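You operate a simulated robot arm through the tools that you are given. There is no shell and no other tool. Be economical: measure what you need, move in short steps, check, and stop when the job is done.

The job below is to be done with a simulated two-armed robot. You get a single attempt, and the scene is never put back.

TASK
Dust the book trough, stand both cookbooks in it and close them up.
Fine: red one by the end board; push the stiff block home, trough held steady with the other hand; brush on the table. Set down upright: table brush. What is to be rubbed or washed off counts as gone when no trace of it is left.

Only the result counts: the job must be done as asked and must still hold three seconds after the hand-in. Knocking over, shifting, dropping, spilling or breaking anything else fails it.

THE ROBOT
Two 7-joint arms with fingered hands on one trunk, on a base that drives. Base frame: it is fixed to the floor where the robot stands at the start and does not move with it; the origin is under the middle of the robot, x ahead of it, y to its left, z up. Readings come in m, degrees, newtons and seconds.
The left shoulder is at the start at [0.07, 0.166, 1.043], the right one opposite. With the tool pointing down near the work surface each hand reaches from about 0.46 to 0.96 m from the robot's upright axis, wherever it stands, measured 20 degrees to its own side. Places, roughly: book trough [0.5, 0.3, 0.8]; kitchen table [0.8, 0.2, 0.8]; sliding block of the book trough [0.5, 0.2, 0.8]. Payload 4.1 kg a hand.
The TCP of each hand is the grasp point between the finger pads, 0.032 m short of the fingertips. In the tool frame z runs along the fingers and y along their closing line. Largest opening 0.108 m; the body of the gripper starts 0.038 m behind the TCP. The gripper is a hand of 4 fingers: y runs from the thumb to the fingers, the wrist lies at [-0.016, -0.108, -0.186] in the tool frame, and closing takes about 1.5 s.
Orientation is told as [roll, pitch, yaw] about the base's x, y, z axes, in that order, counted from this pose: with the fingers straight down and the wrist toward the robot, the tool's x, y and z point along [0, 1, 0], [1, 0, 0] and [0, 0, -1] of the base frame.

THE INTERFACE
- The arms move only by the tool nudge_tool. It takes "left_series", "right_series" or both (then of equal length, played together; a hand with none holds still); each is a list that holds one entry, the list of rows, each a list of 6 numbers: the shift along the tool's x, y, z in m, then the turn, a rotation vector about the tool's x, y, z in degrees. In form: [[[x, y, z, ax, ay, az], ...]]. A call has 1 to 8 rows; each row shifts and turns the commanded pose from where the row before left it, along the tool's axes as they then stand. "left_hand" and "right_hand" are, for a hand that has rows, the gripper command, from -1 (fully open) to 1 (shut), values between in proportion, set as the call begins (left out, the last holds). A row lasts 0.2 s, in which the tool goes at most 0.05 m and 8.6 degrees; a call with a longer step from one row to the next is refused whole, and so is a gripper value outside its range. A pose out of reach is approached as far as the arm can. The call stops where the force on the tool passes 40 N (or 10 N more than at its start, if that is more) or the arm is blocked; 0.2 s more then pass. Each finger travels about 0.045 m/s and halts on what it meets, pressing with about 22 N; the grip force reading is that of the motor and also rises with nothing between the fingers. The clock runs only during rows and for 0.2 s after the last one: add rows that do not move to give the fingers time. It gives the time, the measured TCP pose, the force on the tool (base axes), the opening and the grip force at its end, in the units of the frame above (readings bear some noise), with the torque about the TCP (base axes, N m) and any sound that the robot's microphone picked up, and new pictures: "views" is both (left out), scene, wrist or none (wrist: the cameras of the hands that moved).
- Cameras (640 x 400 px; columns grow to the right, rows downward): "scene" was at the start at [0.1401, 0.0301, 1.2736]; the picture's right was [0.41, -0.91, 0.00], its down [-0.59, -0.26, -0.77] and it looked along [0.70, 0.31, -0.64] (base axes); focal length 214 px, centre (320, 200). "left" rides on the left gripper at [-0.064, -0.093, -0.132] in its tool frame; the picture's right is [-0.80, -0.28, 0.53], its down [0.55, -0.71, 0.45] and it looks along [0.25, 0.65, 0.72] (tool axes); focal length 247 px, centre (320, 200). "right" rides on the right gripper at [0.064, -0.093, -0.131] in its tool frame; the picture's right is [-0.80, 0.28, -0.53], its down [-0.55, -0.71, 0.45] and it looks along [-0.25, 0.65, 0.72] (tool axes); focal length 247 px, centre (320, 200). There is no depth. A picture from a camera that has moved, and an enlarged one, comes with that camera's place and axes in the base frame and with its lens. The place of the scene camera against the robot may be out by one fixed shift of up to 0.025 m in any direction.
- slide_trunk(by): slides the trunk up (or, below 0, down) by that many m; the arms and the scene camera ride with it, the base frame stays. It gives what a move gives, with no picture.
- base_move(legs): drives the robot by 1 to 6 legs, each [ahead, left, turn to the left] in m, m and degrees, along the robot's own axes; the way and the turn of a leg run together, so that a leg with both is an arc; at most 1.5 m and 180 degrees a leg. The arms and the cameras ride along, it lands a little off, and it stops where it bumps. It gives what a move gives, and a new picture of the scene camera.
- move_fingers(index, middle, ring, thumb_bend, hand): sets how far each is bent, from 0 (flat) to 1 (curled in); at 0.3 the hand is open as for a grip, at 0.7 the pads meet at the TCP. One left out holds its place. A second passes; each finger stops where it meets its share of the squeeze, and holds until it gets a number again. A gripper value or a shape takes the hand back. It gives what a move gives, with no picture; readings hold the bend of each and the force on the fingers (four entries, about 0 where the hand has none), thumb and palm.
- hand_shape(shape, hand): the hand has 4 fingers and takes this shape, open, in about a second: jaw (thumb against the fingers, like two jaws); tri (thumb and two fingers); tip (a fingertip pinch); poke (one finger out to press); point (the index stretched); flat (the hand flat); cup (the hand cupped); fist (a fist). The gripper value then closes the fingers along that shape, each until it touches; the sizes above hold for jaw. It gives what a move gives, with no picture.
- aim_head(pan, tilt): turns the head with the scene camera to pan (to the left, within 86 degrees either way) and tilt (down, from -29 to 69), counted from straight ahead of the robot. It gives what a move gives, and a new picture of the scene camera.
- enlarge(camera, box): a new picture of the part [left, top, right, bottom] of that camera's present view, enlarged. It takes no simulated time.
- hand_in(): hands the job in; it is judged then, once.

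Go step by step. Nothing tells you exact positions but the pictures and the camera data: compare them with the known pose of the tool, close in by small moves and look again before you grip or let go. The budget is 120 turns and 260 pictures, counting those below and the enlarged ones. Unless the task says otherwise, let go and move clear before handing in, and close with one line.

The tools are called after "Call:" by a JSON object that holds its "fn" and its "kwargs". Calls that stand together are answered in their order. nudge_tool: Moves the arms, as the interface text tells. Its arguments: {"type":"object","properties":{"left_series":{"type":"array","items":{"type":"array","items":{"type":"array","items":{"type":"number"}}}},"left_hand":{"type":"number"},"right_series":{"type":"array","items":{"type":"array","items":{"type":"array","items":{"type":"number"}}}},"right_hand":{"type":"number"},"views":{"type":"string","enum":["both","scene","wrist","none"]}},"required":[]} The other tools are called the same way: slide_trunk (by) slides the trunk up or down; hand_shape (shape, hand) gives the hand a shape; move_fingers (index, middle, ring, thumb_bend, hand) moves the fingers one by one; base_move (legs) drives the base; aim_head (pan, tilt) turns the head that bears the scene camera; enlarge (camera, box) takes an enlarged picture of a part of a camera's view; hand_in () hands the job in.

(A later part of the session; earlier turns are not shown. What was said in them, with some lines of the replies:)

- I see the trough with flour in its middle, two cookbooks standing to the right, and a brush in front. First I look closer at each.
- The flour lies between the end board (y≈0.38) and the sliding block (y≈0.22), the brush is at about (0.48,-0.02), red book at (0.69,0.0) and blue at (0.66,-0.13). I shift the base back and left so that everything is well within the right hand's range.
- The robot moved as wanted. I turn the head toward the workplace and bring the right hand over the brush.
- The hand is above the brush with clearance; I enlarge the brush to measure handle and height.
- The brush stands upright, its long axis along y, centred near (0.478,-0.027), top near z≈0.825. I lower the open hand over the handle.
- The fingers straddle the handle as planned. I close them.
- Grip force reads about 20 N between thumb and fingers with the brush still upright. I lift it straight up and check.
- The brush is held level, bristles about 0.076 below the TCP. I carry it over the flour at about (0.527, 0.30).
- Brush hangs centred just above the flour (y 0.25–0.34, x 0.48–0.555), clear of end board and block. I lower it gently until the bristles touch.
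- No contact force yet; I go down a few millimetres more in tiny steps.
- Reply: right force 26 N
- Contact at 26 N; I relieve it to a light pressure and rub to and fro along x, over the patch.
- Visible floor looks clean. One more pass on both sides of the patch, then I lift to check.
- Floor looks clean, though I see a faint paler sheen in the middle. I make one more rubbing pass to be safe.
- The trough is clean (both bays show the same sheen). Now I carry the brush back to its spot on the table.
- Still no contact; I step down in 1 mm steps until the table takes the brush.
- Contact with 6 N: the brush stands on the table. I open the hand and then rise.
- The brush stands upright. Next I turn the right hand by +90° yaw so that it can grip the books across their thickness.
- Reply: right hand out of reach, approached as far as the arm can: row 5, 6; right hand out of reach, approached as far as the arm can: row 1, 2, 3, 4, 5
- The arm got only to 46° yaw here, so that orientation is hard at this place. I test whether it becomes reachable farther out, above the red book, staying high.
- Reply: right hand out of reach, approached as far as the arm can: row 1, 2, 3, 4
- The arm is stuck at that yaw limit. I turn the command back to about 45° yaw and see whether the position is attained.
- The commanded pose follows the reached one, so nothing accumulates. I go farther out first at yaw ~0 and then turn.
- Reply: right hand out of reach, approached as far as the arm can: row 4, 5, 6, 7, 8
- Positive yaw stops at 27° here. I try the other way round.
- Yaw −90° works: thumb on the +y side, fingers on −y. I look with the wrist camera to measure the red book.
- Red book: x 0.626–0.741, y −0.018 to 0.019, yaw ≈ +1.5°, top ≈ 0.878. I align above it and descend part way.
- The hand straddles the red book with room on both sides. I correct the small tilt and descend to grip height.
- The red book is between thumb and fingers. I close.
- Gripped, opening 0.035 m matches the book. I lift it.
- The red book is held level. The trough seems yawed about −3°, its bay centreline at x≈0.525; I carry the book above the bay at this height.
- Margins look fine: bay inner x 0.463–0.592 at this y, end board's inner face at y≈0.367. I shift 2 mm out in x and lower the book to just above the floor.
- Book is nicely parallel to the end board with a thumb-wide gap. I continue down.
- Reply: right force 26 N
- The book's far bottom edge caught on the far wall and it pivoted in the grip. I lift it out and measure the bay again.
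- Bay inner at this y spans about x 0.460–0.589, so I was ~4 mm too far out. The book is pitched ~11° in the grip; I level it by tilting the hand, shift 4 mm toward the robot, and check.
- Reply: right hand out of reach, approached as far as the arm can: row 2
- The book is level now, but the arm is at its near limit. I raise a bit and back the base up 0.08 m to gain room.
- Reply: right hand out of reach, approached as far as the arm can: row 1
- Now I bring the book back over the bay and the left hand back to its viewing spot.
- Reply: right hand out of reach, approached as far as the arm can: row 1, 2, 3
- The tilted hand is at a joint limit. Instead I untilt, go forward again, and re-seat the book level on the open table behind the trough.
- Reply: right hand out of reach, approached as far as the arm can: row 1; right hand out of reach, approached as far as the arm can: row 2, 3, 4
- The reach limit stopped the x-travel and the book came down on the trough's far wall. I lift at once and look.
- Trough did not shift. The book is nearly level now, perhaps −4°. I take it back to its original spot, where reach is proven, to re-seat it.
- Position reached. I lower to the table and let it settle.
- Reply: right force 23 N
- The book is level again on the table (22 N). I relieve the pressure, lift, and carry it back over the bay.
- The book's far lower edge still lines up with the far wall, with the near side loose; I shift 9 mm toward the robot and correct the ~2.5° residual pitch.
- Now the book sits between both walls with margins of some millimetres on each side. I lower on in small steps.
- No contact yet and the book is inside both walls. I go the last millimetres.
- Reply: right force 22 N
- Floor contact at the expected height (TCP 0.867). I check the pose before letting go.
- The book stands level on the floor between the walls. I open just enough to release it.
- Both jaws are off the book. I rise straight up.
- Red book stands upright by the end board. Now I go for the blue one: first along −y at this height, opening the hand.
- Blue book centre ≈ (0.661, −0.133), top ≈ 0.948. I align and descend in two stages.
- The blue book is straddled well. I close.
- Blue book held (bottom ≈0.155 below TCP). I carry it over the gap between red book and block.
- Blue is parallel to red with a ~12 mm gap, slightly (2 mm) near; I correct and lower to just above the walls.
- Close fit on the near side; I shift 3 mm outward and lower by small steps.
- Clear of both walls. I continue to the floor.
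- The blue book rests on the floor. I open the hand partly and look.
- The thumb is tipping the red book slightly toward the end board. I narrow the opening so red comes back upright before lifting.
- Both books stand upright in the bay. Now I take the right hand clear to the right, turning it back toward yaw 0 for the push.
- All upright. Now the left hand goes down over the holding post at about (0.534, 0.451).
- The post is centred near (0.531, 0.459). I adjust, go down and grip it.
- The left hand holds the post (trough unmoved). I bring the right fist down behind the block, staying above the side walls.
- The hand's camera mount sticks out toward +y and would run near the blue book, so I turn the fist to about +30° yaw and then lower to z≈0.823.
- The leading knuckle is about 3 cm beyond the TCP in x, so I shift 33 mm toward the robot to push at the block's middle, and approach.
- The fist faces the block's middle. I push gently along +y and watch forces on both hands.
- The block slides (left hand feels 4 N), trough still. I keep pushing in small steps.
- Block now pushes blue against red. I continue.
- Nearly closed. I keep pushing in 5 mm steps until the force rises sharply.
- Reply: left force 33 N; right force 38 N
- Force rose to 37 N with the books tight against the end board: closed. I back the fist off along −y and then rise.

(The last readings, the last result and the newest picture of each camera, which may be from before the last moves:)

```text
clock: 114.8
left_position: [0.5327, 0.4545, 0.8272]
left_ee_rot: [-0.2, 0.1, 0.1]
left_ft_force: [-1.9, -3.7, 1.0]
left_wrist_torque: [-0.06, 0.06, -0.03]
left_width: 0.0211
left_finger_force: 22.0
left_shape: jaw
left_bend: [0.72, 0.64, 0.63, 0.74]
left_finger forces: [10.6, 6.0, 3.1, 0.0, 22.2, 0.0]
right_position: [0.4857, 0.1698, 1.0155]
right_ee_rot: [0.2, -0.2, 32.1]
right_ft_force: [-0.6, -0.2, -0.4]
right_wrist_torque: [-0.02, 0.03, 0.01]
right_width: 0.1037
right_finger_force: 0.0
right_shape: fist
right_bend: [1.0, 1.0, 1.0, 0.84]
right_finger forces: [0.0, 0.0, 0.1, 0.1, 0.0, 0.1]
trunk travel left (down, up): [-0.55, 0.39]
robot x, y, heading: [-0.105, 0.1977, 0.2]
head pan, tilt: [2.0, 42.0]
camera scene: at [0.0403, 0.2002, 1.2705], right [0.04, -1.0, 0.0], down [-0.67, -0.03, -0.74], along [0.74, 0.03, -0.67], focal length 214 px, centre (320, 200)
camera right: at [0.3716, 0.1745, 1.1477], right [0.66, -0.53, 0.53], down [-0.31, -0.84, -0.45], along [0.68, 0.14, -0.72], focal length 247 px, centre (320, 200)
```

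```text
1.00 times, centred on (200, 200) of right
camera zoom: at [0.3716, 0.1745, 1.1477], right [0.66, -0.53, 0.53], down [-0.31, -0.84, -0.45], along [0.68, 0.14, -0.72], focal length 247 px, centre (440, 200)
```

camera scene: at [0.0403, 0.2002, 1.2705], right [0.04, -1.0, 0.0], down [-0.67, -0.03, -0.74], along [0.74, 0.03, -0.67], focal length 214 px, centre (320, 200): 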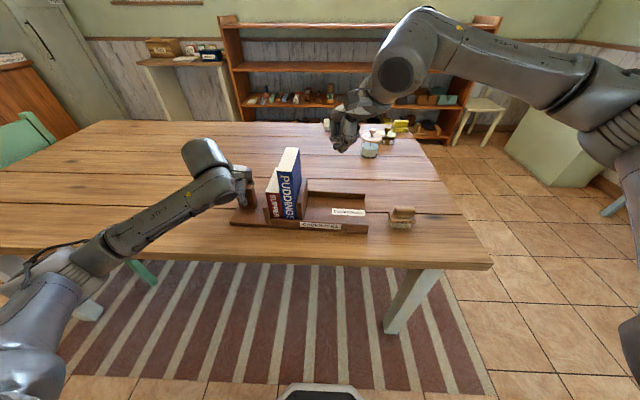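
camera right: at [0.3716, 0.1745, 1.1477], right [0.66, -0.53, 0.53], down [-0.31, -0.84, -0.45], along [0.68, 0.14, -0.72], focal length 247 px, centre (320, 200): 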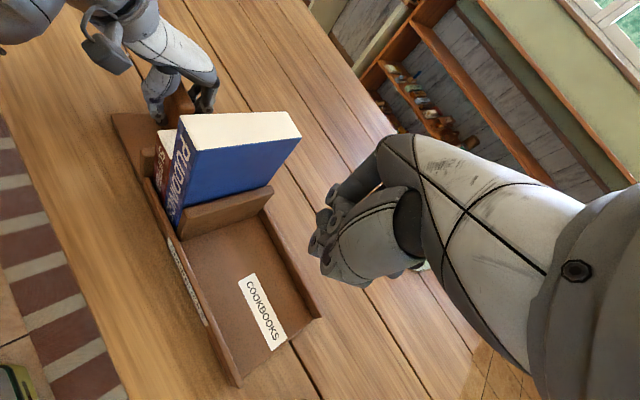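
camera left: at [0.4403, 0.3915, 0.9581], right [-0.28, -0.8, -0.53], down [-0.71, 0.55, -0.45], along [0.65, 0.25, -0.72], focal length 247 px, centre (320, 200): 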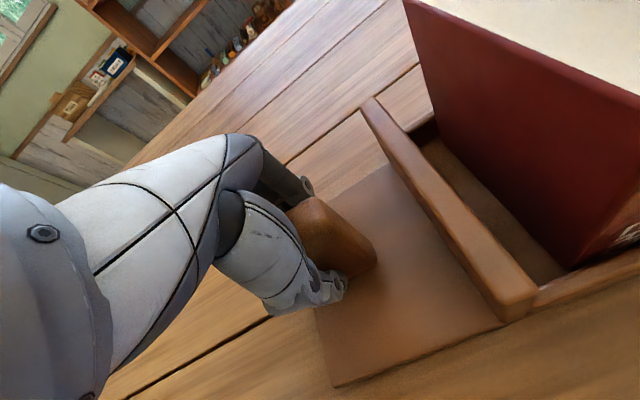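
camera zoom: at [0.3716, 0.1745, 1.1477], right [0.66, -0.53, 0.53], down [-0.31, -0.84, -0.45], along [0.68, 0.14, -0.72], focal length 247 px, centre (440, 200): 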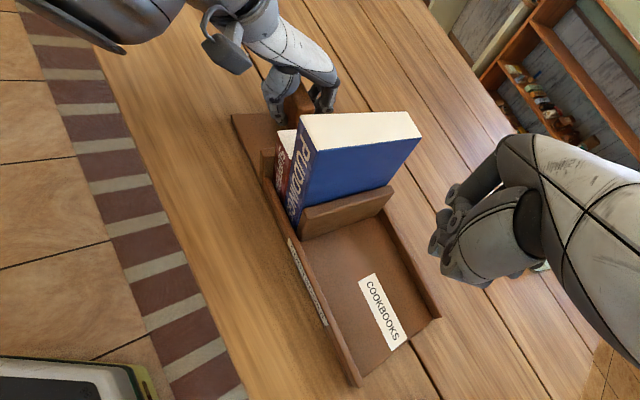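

Books are tight between end board and block; trough in place. Now I release the post and raise the left hand.

Call:
{"fn": "nudge_tool", "kwargs": {"left_series": [[[0, 0, 0, 0, 0, 0], [0, 0, 0, 0, 0, 0], [0, 0, 0, 0, 0, 0], [0, 0, 0, 0, 0, 0], [0, 0, 0, 0, 0, 0], [0, 0, 0, 0, 0, 0], [0, 0, 0, 0, 0, 0], [0, 0, 0, 0, 0, 0]]], "left_hand": -1, "views": "none"}}

Call:
{"fn": "nudge_tool", "kwargs": {"left_series": [[[0, 0, -0.02, 0, 0, 0], [0, 0, -0.04, 0, 0, 0], [0, 0, -0.045, 0, 0, 0], [0, 0, -0.045, 0, 0, 0], [0.03, 0, -0.03, 0, 0, 0], [0.04, 0, 0, 0, 0, 0], [0.04, 0, 0, 0, 0, 0]]]}}

Call:
{"fn": "enlarge", "kwargs": {"camera": "scene", "box": [225, 130, 425, 240]}}

Call:
{"fn": "enlarge", "kwargs": {"camera": "left", "box": [340, 60, 640, 360]}}

```text
clock: 116.7
left_position: [0.5316, 0.4555, 0.8259]
left_ee_rot: [-0.1, 0.0, 0.2]
left_ft_force: [-0.8, 1.4, 1.0]
left_wrist_torque: [-0.01, -0.01, 0.01]
left_width: 0.1078
left_finger_force: 0.1
left_shape: jaw
left_bend: [0.3, 0.3, 0.3, 0.3]
left_finger forces: [0.1, 0.1, 0.1, 0.1, 0.0, 0.0]
right_position: [0.486, 0.1687, 1.016]
right_ee_rot: [0.2, -0.3, 32.0]
right_ft_force: [0.7, 0.0, -1.2]
right_wrist_torque: [0.0, -0.03, -0.01]
right_width: 0.1038
right_finger_force: 0.0
right_shape: fist
right_bend: [1.0, 1.0, 1.0, 0.84]
right_finger forces: [0.0, 0.0, 0.1, 0.1, 0.0, 0.0]
trunk travel left (down, up): [-0.55, 0.39]
robot x, y, heading: [-0.1047, 0.2016, 0.1]
head pan, tilt: [2.0, 42.0]
```

```text
clock: 118.2
left_position: [0.531, 0.5648, 1.0083]
left_ee_rot: [-0.1, 0.1, 0.1]
left_ft_force: [-0.7, -0.4, 0.5]
left_wrist_torque: [-0.02, -0.02, 0.0]
left_width: 0.1078
left_finger_force: 0.0
left_shape: jaw
left_bend: [0.3, 0.3, 0.3, 0.3]
left_finger forces: [0.1, 0.0, 0.0, 0.1, 0.0, 0.1]
right_position: [0.4851, 0.17, 1.0157]
right_ee_rot: [0.2, -0.2, 31.9]
right_ft_force: [-0.3, 1.6, 0.0]
right_wrist_torque: [-0.03, -0.02, -0.02]
right_width: 0.1038
right_finger_force: 0.1
right_shape: fist
right_bend: [1.0, 1.0, 1.0, 0.84]
right_finger forces: [0.1, 0.0, 0.0, 0.1, 0.0, 0.0]
trunk travel left (down, up): [-0.55, 0.39]
robot x, y, heading: [-0.1071, 0.202, 0.1]
head pan, tilt: [2.0, 42.0]
camera scene: at [0.04, 0.2011, 1.2706], right [0.04, -1.0, 0.0], down [-0.67, -0.03, -0.74], along [0.74, 0.03, -0.67], focal length 214 px, centre (320, 200)
camera left: at [0.4386, 0.5011, 1.1406], right [-0.28, -0.8, -0.53], down [-0.71, 0.55, -0.45], along [0.65, 0.25, -0.72], focal length 247 px, centre (320, 200)
```

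scene: 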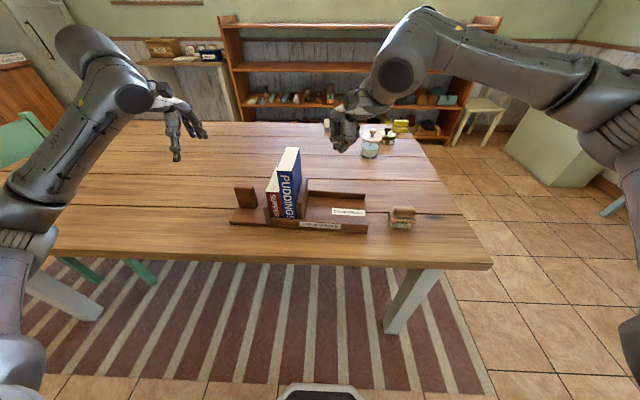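
left: 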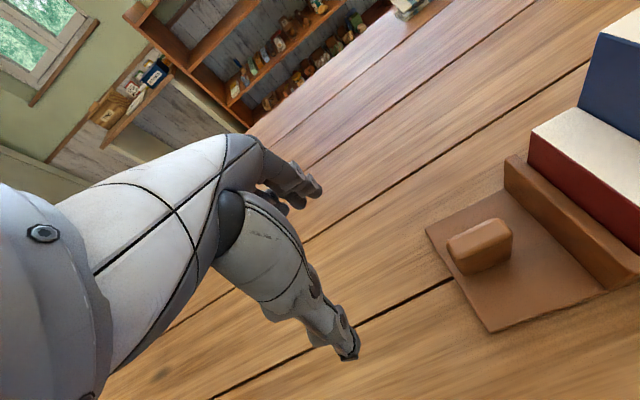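

```text
3.20 times, centred on (325, 185) of scene
camera zoom: at [0.04, 0.2011, 1.2706], right [0.04, -1.0, 0.0], down [-0.67, -0.03, -0.74], along [0.74, 0.03, -0.67], focal length 686 px, centre (304, 248)
```

zoom: 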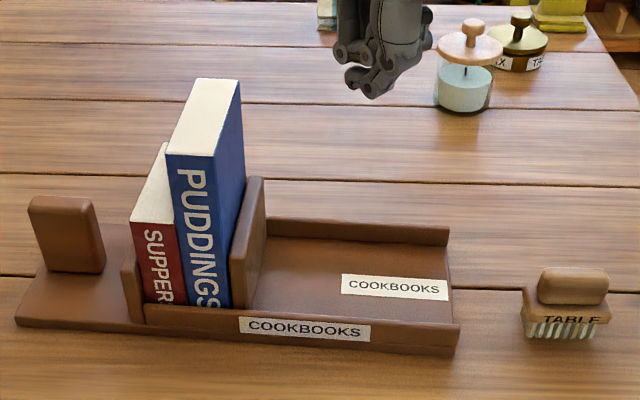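

```text
1.33 times, centred on (490, 210) of left
camera zoom: at [0.4386, 0.5011, 1.1406], right [-0.28, -0.8, -0.53], down [-0.71, 0.55, -0.45], along [0.65, 0.25, -0.72], focal length 329 px, centre (93, 187)
```

zoom: 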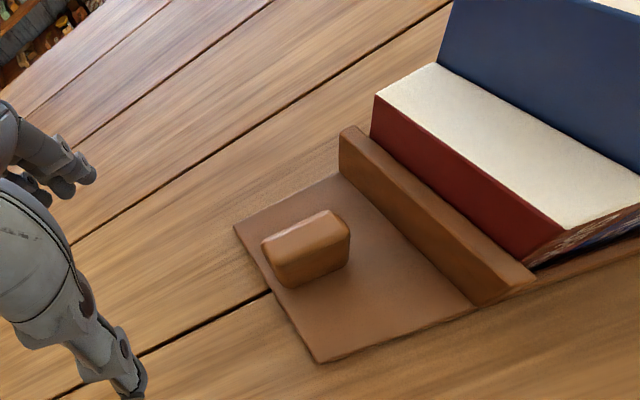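

Everything is in place: trough floor clean, red book at the end board, blue next to it, block tight against them, brush upright on the table, and both hands clear. I hand the job in.

Call:
{"fn": "hand_in", "kwargs": {}}

```text
The job is handed in.
```

The trough is dusted, and both cookbooks stand in it, red by the end board. The block is pushed home against them, and the table brush stands upright on the table.
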